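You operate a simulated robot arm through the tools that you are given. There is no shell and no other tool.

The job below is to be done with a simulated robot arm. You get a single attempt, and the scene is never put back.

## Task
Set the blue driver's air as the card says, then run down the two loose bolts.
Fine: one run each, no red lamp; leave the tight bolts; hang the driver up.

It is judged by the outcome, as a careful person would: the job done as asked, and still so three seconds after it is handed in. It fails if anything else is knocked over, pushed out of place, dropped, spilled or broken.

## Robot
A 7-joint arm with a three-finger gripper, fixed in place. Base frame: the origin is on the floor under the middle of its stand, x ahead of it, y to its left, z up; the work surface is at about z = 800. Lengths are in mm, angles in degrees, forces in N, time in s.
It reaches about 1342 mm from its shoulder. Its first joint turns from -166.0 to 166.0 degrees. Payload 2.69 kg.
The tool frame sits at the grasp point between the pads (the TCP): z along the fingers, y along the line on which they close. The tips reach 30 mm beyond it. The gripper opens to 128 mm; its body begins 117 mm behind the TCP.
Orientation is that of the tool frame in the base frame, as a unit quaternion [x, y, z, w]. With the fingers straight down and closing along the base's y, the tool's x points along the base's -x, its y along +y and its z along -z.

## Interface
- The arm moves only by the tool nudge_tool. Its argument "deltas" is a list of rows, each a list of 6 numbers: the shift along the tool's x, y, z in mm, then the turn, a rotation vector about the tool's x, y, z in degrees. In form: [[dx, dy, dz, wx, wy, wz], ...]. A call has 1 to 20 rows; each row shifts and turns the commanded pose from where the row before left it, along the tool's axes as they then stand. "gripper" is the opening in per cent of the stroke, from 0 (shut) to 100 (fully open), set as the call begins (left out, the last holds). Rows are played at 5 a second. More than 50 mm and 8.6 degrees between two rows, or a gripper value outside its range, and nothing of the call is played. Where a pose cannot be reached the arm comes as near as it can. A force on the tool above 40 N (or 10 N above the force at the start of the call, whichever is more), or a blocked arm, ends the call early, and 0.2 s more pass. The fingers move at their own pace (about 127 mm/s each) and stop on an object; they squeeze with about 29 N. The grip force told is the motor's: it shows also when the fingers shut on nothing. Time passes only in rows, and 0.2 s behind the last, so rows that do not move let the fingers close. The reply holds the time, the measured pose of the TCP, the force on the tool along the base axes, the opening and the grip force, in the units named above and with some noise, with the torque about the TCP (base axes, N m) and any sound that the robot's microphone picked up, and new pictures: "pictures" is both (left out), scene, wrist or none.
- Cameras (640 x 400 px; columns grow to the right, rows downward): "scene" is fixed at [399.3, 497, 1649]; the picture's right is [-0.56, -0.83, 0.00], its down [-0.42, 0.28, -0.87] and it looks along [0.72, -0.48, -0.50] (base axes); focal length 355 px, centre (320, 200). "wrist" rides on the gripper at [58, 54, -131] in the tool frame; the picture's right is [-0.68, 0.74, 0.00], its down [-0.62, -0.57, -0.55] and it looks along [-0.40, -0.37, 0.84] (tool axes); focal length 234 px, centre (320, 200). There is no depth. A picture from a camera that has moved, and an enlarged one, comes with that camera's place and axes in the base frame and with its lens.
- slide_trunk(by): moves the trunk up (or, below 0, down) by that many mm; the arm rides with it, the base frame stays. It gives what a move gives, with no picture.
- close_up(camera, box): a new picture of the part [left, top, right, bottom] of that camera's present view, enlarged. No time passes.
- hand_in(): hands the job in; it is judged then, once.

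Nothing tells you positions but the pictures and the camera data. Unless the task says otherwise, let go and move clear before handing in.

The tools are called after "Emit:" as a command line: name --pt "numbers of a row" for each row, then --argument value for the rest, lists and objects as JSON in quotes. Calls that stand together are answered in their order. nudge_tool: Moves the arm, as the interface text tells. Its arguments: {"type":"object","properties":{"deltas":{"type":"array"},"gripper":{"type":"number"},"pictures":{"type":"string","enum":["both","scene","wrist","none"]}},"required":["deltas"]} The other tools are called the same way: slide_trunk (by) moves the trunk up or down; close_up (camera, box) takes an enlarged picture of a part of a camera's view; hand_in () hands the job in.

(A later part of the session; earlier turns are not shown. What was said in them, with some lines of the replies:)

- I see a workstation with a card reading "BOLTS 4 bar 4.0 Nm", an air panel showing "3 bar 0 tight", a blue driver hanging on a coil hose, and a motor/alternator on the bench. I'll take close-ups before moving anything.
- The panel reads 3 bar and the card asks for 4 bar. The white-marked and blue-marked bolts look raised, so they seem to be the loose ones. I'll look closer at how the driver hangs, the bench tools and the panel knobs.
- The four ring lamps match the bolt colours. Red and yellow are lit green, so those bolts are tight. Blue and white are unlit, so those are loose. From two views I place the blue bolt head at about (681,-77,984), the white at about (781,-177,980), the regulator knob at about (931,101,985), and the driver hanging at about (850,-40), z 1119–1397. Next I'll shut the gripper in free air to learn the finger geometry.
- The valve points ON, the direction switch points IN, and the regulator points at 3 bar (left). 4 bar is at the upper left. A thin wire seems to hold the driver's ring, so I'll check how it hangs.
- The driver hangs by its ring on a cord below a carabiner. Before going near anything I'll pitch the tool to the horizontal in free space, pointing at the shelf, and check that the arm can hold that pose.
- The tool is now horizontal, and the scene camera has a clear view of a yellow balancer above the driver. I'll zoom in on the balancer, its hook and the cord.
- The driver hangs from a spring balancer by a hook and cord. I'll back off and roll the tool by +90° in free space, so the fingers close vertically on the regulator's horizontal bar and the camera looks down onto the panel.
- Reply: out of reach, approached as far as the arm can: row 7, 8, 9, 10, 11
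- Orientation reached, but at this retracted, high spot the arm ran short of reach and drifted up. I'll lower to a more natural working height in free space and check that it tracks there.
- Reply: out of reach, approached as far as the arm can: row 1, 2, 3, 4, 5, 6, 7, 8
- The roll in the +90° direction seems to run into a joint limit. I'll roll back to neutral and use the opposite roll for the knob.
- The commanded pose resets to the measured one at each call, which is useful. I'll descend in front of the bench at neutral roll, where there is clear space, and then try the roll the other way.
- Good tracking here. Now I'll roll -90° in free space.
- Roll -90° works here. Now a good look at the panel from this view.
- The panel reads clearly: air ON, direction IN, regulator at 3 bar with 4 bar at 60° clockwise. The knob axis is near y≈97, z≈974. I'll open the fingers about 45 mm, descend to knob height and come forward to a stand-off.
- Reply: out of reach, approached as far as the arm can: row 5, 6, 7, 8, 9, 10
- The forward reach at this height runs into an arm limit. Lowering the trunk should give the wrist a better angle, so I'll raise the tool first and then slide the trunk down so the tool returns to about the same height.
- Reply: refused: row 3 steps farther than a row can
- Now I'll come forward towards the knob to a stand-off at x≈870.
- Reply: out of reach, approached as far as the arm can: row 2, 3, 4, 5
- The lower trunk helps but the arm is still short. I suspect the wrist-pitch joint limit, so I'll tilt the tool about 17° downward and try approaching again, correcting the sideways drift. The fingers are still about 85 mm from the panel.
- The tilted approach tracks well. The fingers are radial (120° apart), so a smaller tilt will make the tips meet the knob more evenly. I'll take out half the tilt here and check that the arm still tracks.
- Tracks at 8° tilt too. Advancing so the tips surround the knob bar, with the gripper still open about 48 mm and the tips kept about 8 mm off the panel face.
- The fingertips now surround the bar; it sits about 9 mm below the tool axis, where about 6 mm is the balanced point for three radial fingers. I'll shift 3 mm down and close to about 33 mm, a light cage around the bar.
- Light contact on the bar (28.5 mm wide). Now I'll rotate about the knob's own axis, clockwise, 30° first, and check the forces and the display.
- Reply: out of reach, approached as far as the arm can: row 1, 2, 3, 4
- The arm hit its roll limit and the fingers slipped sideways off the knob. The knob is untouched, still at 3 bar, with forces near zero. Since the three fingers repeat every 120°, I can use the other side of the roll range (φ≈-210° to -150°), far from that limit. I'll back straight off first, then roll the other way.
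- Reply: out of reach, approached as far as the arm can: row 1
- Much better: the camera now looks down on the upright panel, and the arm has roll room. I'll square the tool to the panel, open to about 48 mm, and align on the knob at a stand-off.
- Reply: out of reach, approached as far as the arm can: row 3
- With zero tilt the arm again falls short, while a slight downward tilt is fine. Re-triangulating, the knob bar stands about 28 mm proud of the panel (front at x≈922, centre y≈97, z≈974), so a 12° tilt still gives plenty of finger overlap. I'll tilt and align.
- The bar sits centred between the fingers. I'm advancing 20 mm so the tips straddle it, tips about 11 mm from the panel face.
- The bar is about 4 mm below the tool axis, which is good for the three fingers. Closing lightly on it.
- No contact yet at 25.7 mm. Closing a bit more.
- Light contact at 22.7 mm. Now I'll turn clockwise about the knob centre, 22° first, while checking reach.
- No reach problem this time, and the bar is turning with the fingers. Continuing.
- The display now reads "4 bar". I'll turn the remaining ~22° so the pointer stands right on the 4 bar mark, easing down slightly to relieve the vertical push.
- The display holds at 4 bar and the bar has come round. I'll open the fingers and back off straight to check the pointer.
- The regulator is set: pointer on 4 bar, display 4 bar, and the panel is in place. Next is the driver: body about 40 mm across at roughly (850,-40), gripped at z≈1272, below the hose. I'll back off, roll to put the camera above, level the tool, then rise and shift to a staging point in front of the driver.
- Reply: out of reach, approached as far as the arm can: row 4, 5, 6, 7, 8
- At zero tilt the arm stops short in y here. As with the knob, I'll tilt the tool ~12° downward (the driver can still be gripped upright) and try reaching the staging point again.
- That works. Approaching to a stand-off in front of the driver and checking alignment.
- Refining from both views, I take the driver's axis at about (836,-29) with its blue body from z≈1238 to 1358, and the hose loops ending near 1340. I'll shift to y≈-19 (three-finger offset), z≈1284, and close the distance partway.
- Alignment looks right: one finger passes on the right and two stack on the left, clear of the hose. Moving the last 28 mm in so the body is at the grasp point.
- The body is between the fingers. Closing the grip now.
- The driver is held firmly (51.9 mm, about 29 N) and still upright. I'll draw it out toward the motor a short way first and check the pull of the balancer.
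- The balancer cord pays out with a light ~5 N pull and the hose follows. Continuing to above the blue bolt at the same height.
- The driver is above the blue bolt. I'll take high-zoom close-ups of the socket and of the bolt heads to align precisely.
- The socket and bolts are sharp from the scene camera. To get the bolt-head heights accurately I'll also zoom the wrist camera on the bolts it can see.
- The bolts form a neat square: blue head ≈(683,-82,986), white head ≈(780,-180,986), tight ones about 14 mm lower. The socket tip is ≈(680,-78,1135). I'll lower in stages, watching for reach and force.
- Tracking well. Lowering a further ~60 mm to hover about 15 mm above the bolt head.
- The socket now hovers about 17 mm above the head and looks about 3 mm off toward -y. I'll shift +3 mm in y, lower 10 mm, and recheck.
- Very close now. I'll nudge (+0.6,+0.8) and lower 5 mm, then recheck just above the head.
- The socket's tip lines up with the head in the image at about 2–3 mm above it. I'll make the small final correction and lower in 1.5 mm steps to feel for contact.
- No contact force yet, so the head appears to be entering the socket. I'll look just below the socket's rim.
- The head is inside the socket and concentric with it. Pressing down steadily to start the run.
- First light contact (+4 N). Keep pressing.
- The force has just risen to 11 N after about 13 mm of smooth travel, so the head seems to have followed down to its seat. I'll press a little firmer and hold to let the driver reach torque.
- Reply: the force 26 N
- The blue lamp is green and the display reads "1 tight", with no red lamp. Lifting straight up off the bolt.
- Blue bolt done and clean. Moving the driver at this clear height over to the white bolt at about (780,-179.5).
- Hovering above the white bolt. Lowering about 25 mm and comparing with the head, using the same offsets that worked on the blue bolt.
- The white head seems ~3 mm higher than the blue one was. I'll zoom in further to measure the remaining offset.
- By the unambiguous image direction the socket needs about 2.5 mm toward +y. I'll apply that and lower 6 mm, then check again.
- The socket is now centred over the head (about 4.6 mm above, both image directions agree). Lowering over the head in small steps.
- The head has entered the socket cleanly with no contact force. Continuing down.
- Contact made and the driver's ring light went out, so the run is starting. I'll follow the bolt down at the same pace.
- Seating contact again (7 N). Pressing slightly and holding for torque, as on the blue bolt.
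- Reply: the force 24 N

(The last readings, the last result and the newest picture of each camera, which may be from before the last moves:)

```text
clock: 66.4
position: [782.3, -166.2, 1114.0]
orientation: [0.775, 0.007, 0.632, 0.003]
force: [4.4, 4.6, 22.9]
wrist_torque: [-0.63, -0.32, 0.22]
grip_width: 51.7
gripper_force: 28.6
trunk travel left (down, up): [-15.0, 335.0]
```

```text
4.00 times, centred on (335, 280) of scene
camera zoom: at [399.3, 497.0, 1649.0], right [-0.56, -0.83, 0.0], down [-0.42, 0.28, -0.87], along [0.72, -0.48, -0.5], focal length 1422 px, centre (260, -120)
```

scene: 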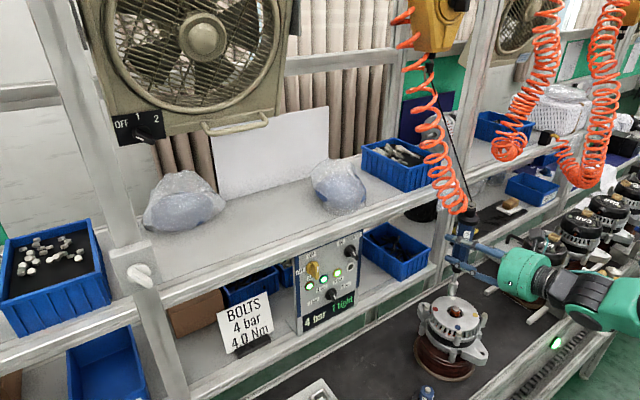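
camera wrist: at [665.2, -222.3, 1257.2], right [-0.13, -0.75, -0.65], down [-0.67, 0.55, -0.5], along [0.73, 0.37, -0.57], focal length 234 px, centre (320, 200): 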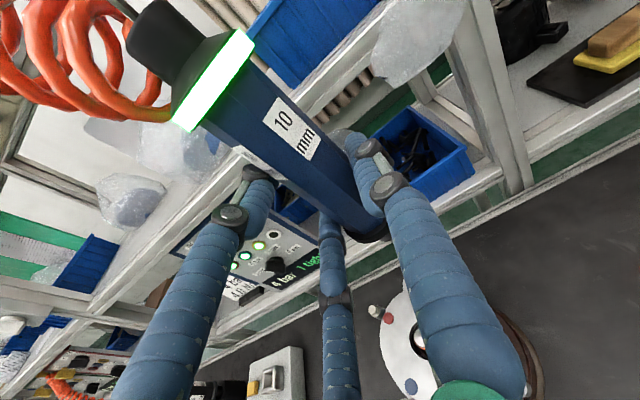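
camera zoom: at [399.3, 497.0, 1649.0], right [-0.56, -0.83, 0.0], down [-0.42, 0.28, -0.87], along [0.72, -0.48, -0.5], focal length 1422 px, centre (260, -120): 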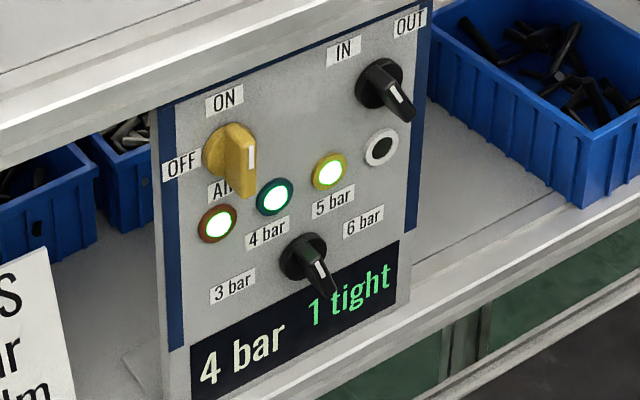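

Force is 23 N but it is not counted yet. Holding the press a moment longer.

Emit:
nudge_tool --pt "0 0 0 0 0 0" --pt "0 0 0 0 0 0" --pictures "scene"

Emit:
close_up --camera "scene" --box '[290, 230, 380, 330]'

Emit:
close_up --camera "scene" --box '[445, 272, 469, 296]'

```text
clock: 67.0
position: [780.8, -166.7, 1113.6]
orientation: [0.775, 0.007, 0.632, 0.003]
force: [5.6, 4.7, 30.1]
wrist_torque: [-0.71, -0.56, 0.06]
grip_width: 51.4
gripper_force: 28.8
trunk travel left (down, up): [-15.0, 335.0]
```

scene: 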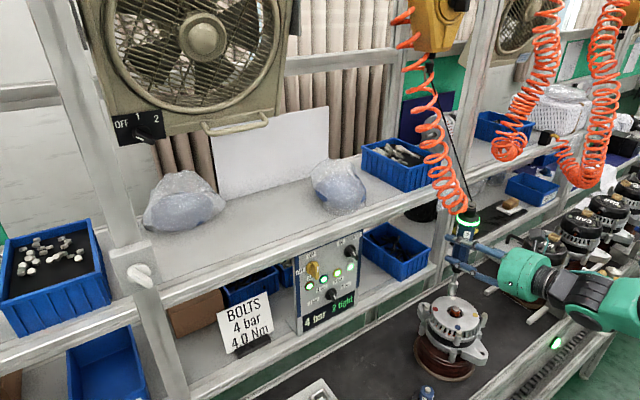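

```text
4.00 times, centred on (335, 280) of scene
camera zoom: at [399.3, 497.0, 1649.0], right [-0.56, -0.83, 0.0], down [-0.42, 0.28, -0.87], along [0.72, -0.48, -0.5], focal length 1422 px, centre (260, -120)
```

zoom: 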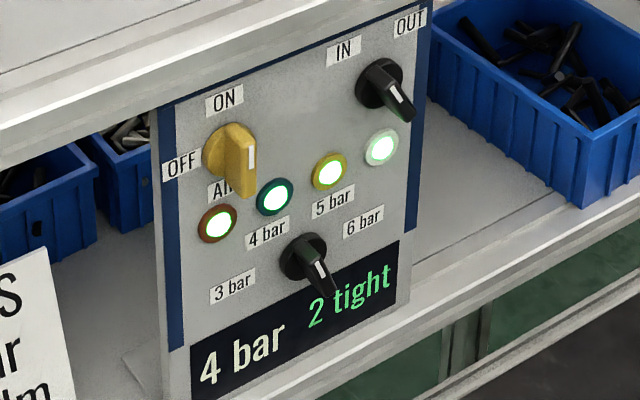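

```text
16.00 times, centred on (457, 284) of scene
camera zoom: at [399.3, 497.0, 1649.0], right [-0.56, -0.83, 0.0], down [-0.42, 0.28, -0.87], along [0.72, -0.48, -0.5], focal length 5687 px, centre (-1872, -1144)
```

zoom: 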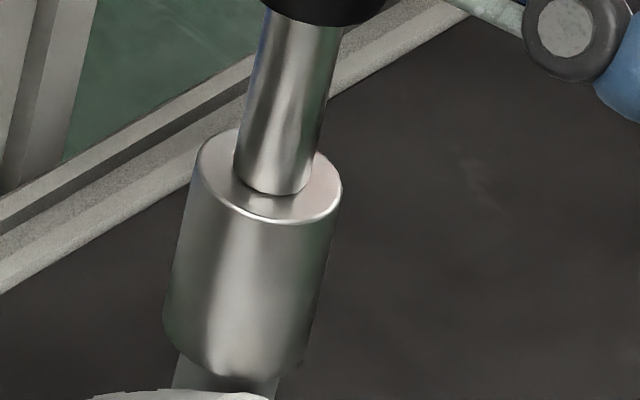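

"2 tight" with all four lamps green and no red. Lifting straight up off the white bolt and back to hanging height.

Emit:
nudge_tool --pt "4.9 0 -1.0 0 0 0" --pt "9.8 0 -2.05 0 0 0" --pt "14.7 0 -3.1 0 0 0" --pt "19.6 0.2 -4.1 0 0 0" --pt "19.6 0.2 -4.1 0 0 0" --pt "19.6 0.2 -4.1 0 0 0" --pt "19.6 0.2 -4.1 0 0 0" --pt "19.6 0.2 -4.1 0 0 0" --pt "19.6 0.2 -4.1 0 0 0" --pt "17.0 0.2 -3.6 0 0 0" --pictures "both"

Emit:
close_up --camera "scene" --box '[410, 260, 510, 360]'

Emit:
close_up --camera "wrist" --box '[180, 20, 480, 240]'

```text
clock: 69.2
position: [782.3, -166.3, 1278.1]
orientation: [0.777, 0.007, 0.63, 0.002]
force: [3.1, 7.7, -0.7]
wrist_torque: [-0.77, 0.26, 0.04]
grip_width: 51.4
gripper_force: 29.0
trunk travel left (down, up): [-15.0, 335.0]
camera wrist: at [665.9, -219.4, 1363.0], right [-0.13, -0.75, -0.65], down [-0.67, 0.55, -0.5], along [0.73, 0.37, -0.57], focal length 234 px, centre (320, 200)
```

scene: 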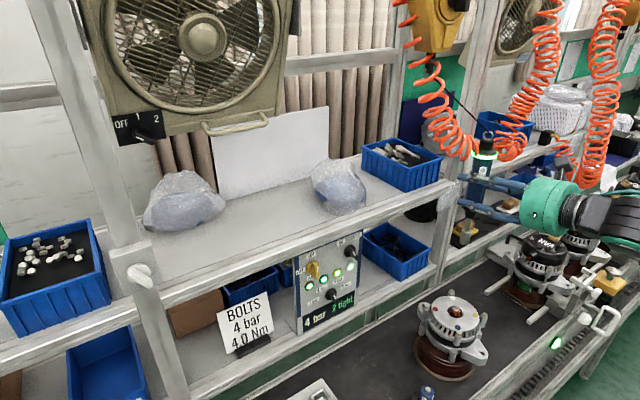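
wrist: 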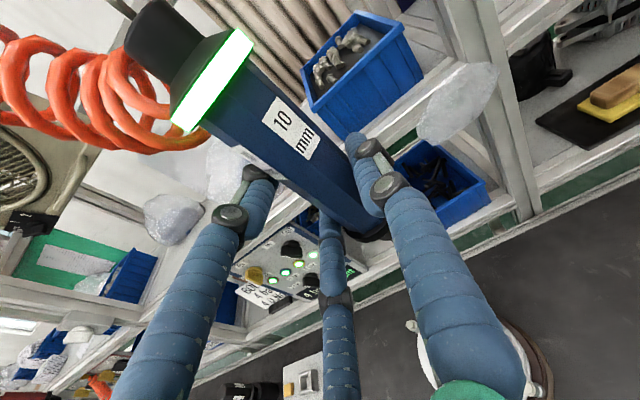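

```text
4.00 times, centred on (460, 310) of scene
camera zoom: at [399.3, 497.0, 1649.0], right [-0.56, -0.83, 0.0], down [-0.42, 0.28, -0.87], along [0.72, -0.48, -0.5], focal length 1422 px, centre (-240, -240)
```

zoom: 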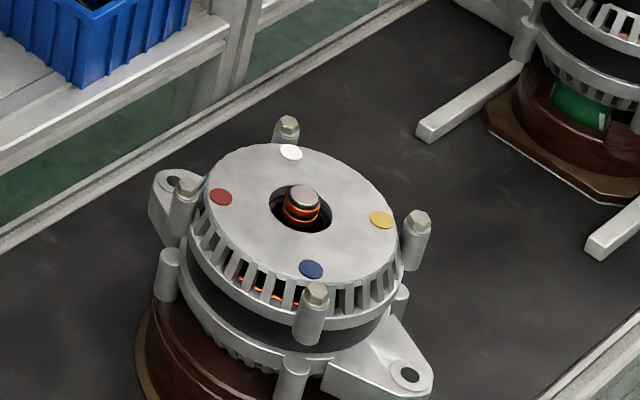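

```text
1.82 times, centred on (330, 130) of wrist
camera zoom: at [665.9, -219.4, 1363.0], right [-0.13, -0.75, -0.65], down [-0.67, 0.55, -0.5], along [0.73, 0.37, -0.57], focal length 426 px, centre (302, 327)
```

zoom: 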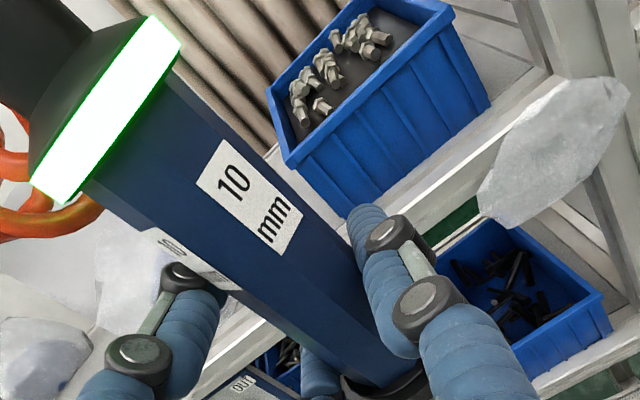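

All four bolts sit seated. Carrying the driver back toward its hanging spot at the same height.

Emit:
nudge_tool --pt "0.47 -19.4 -0.96 0 0 0" --pt "0.47 -19.4 -0.96 0 0 0" --pt "0.47 -19.4 -0.96 0 0 0" --pt "0.47 -19.4 -0.96 0 0 0" --pt "0.47 -19.4 -0.96 0 0 0" --pt "0.47 -19.4 -0.96 0 0 0" --pt "0.47 -19.4 -0.96 0 0 0" --pictures "scene"

```text
clock: 70.8
position: [775.1, -29.9, 1282.4]
orientation: [0.777, 0.006, 0.629, 0.002]
force: [4.2, 0.8, 0.2]
wrist_torque: [-0.1, 0.44, 0.05]
grip_width: 51.5
gripper_force: 28.5
trunk travel left (down, up): [-15.0, 335.0]
```

scene: 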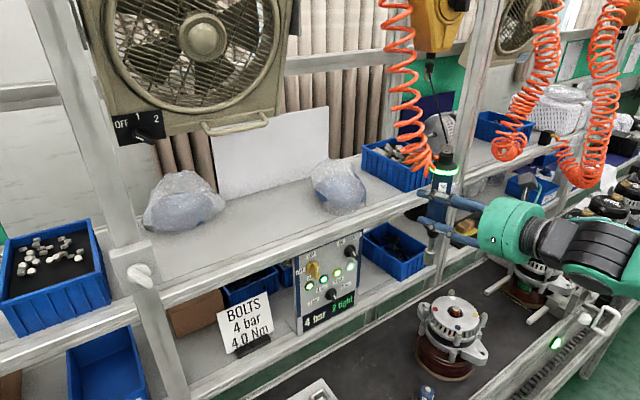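

Emit:
nudge_tool --pt "2.75 -2.7 15.4 0 0 0" --pt "2.75 -2.7 15.4 0 0 0" --pt "2.75 -2.7 15.4 0 0 0" --pt "2.75 -2.7 15.4 0 0 0" --pt "0 0 0 0 0 0" --pictures "both"

Emit:
close_up --camera "scene" --box '[380, 40, 480, 260]'

Emit:
close_up --camera "scene" --box '[380, 120, 480, 250]'

```text
clock: 72.0
position: [836.0, -19.1, 1281.1]
orientation: [0.776, 0.006, 0.63, 0.002]
force: [0.6, 0.4, -0.6]
wrist_torque: [0.04, -0.01, 0.02]
grip_width: 51.4
gripper_force: 29.3
trunk travel left (down, up): [-15.0, 335.0]
camera wrist: at [721.3, -72.9, 1365.1], right [-0.13, -0.75, -0.65], down [-0.67, 0.55, -0.5], along [0.73, 0.37, -0.57], focal length 234 px, centre (320, 200)
```

scene: 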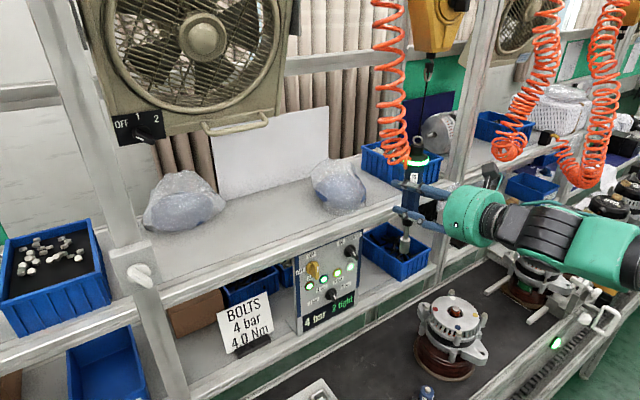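
wrist: 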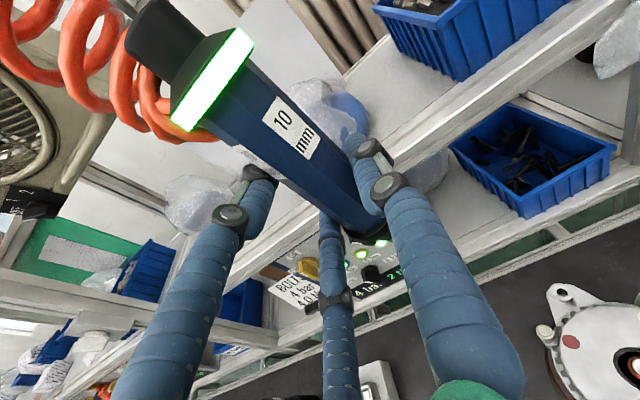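

```text
1.82 times, centred on (430, 150) of scene
camera zoom: at [399.3, 497.0, 1649.0], right [-0.56, -0.83, 0.0], down [-0.42, 0.28, -0.87], along [0.72, -0.48, -0.5], focal length 646 px, centre (120, 291)
```

zoom: 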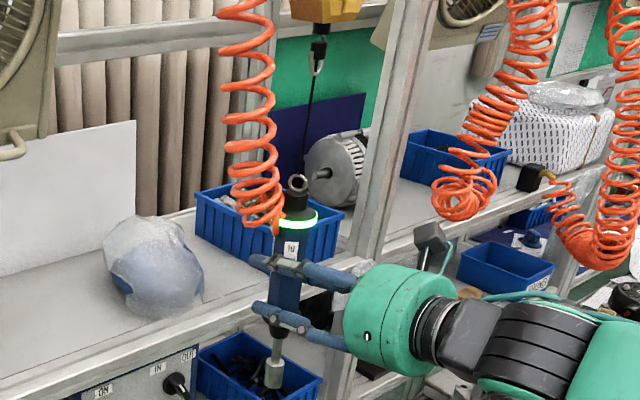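

```text
3.08 times, centred on (430, 185) of scene
camera zoom: at [399.3, 497.0, 1649.0], right [-0.56, -0.83, 0.0], down [-0.42, 0.28, -0.87], along [0.72, -0.48, -0.5], focal length 1094 px, centre (-18, 246)
```

zoom: 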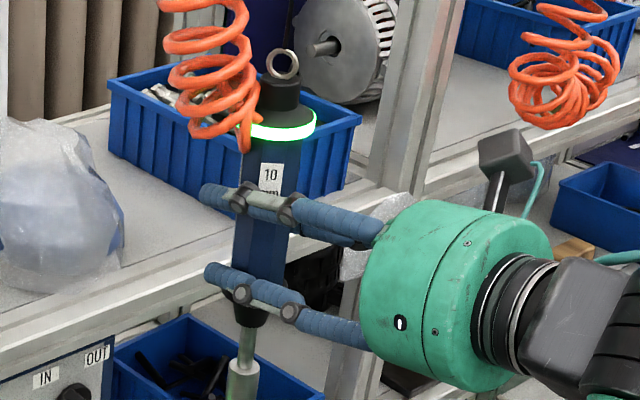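

The driver is back in its hanging place: ring position matches, the cord is vertical and forces are near zero. Opening the fingers gently.

Emit:
nudge_tool --pt "0 0 0 0 0 0" --pt "0 0 0 0 0 0" --pt "0 0 0 0 0 0" --gripper 46 --pictures "scene"

Emit:
close_up --camera "scene" --box '[380, 120, 480, 250]'

```text
clock: 72.8
position: [837.2, -18.8, 1280.4]
orientation: [0.776, 0.007, 0.631, 0.002]
force: [-0.6, 0.9, -0.8]
wrist_torque: [0.0, 0.01, -0.01]
grip_width: 59.1
gripper_force: 0.1
trunk travel left (down, up): [-15.0, 335.0]
```

scene: 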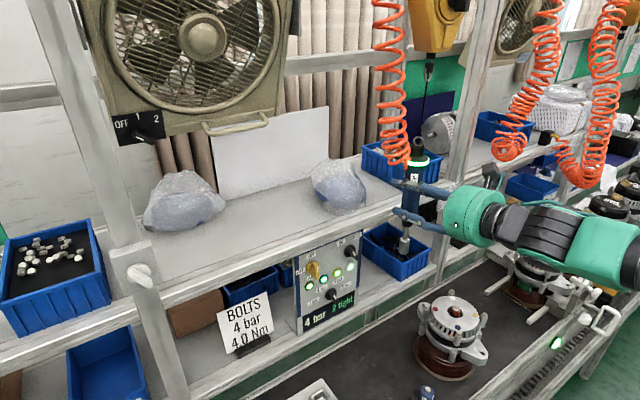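

```text
3.08 times, centred on (430, 185) of scene
camera zoom: at [399.3, 497.0, 1649.0], right [-0.56, -0.83, 0.0], down [-0.42, 0.28, -0.87], along [0.72, -0.48, -0.5], focal length 1094 px, centre (-18, 246)
```

zoom: 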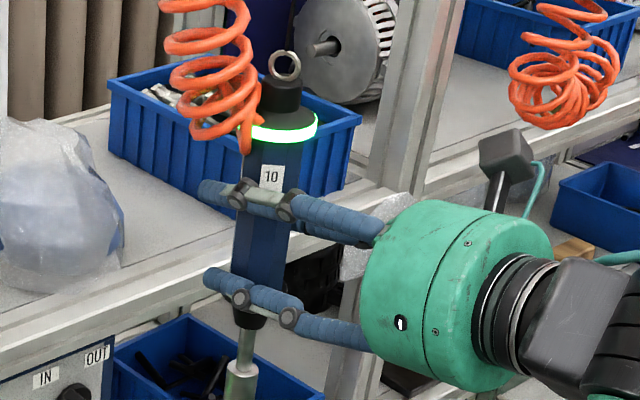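

It hangs by itself. Opening a bit more and backing straight out.

Emit:
nudge_tool --pt "0 0 0 0 0 0" --pt "0 0 0 0 0 0" --pt "-2 0 -9.8 0 0 0" --pt "-2 0 -9.8 0 0 0" --pt "-4.1 0 -19.6 0 0 0" --pt "-4.1 0 -19.6 0 0 0" --pt "-4.1 0 -19.6 0 0 0" --pt "-4.1 0 -19.6 0 0 0" --pt "-4.1 0 -19.6 0 0 0" --pt "-4.1 0 -19.6 0 0 0" --gripper 64 --pictures "both"

Emit:
close_up --camera "scene" --box '[380, 40, 480, 260]'

Emit:
close_up --camera "scene" --box '[290, 230, 380, 330]'

```text
clock: 75.0
position: [697.0, -21.0, 1280.9]
orientation: [0.776, 0.007, 0.631, 0.002]
force: [0.5, -0.4, 0.1]
wrist_torque: [0.02, 0.01, 0.0]
grip_width: 82.0
gripper_force: 0.1
trunk travel left (down, up): [-15.0, 335.0]
camera wrist: at [581.4, -74.7, 1365.4], right [-0.13, -0.75, -0.65], down [-0.67, 0.55, -0.5], along [0.73, 0.37, -0.57], focal length 234 px, centre (320, 200)
```

scene: 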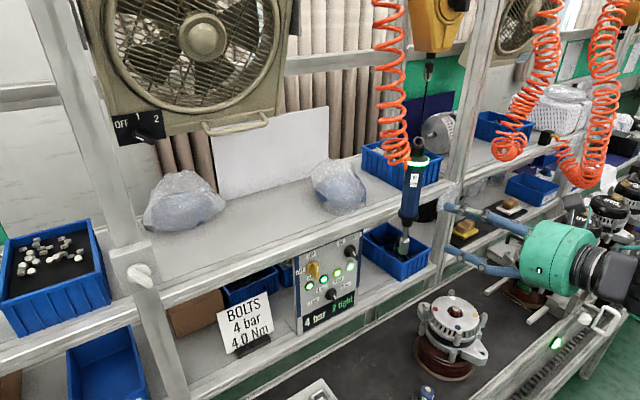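
wrist: 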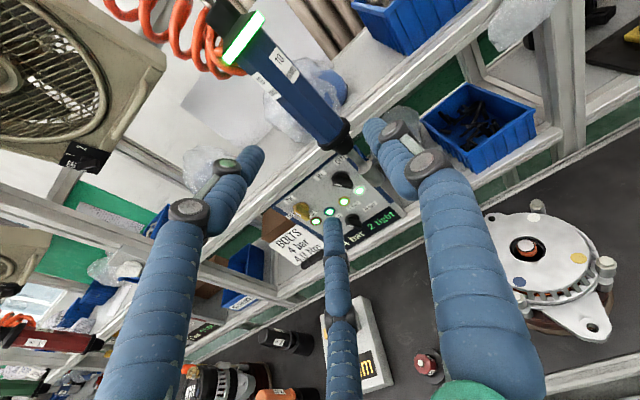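

```text
1.82 times, centred on (430, 150) of scene
camera zoom: at [399.3, 497.0, 1649.0], right [-0.56, -0.83, 0.0], down [-0.42, 0.28, -0.87], along [0.72, -0.48, -0.5], focal length 646 px, centre (120, 291)
```

zoom: 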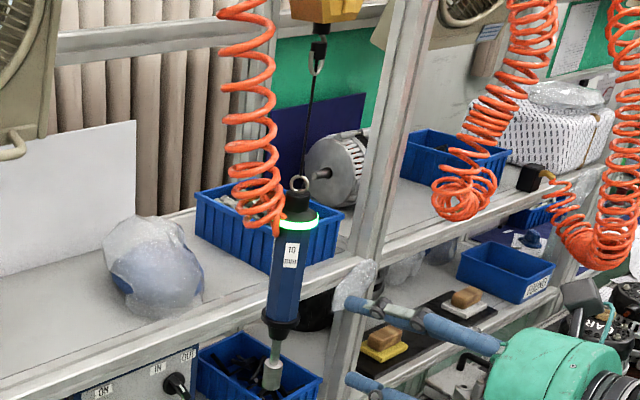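

```text
4.00 times, centred on (335, 280) of scene
camera zoom: at [399.3, 497.0, 1649.0], right [-0.56, -0.83, 0.0], down [-0.42, 0.28, -0.87], along [0.72, -0.48, -0.5], focal length 1422 px, centre (260, -120)
```

zoom: 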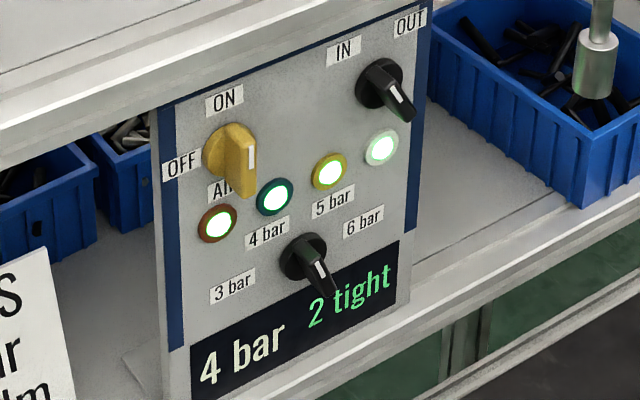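

The air is at 4 bar, and both loose bolts are tight after one run each. All four lamps are green with no red lamp, the tight bolts were left alone, and the driver hangs still on its balancer. The arm is clear, so I'm handing in.

Emit:
hand_in

```text
The job is handed in.
```

The air is set to 4 bar as the card says, and both loose bolts, blue and white, are run down. Each took one run.

The panel reads "4 bar" and "2 tight". All four lamps are green and no red lamp showed. I left the red and yellow bolts alone, since they were already tight.

The driver is back on its balancer, hanging free in its original spot, and the arm is backed clear of it. The job is handed in. It gave no result beyond confirming that.

- **Regulator knob:** on my first try the fingers slipped off to the side. The knob hadn't turned, and the second try set it.
- **Torque tester:** I didn't use it, so the 4.0 Nm on the card was not checked separately from the panel's "tight" count.
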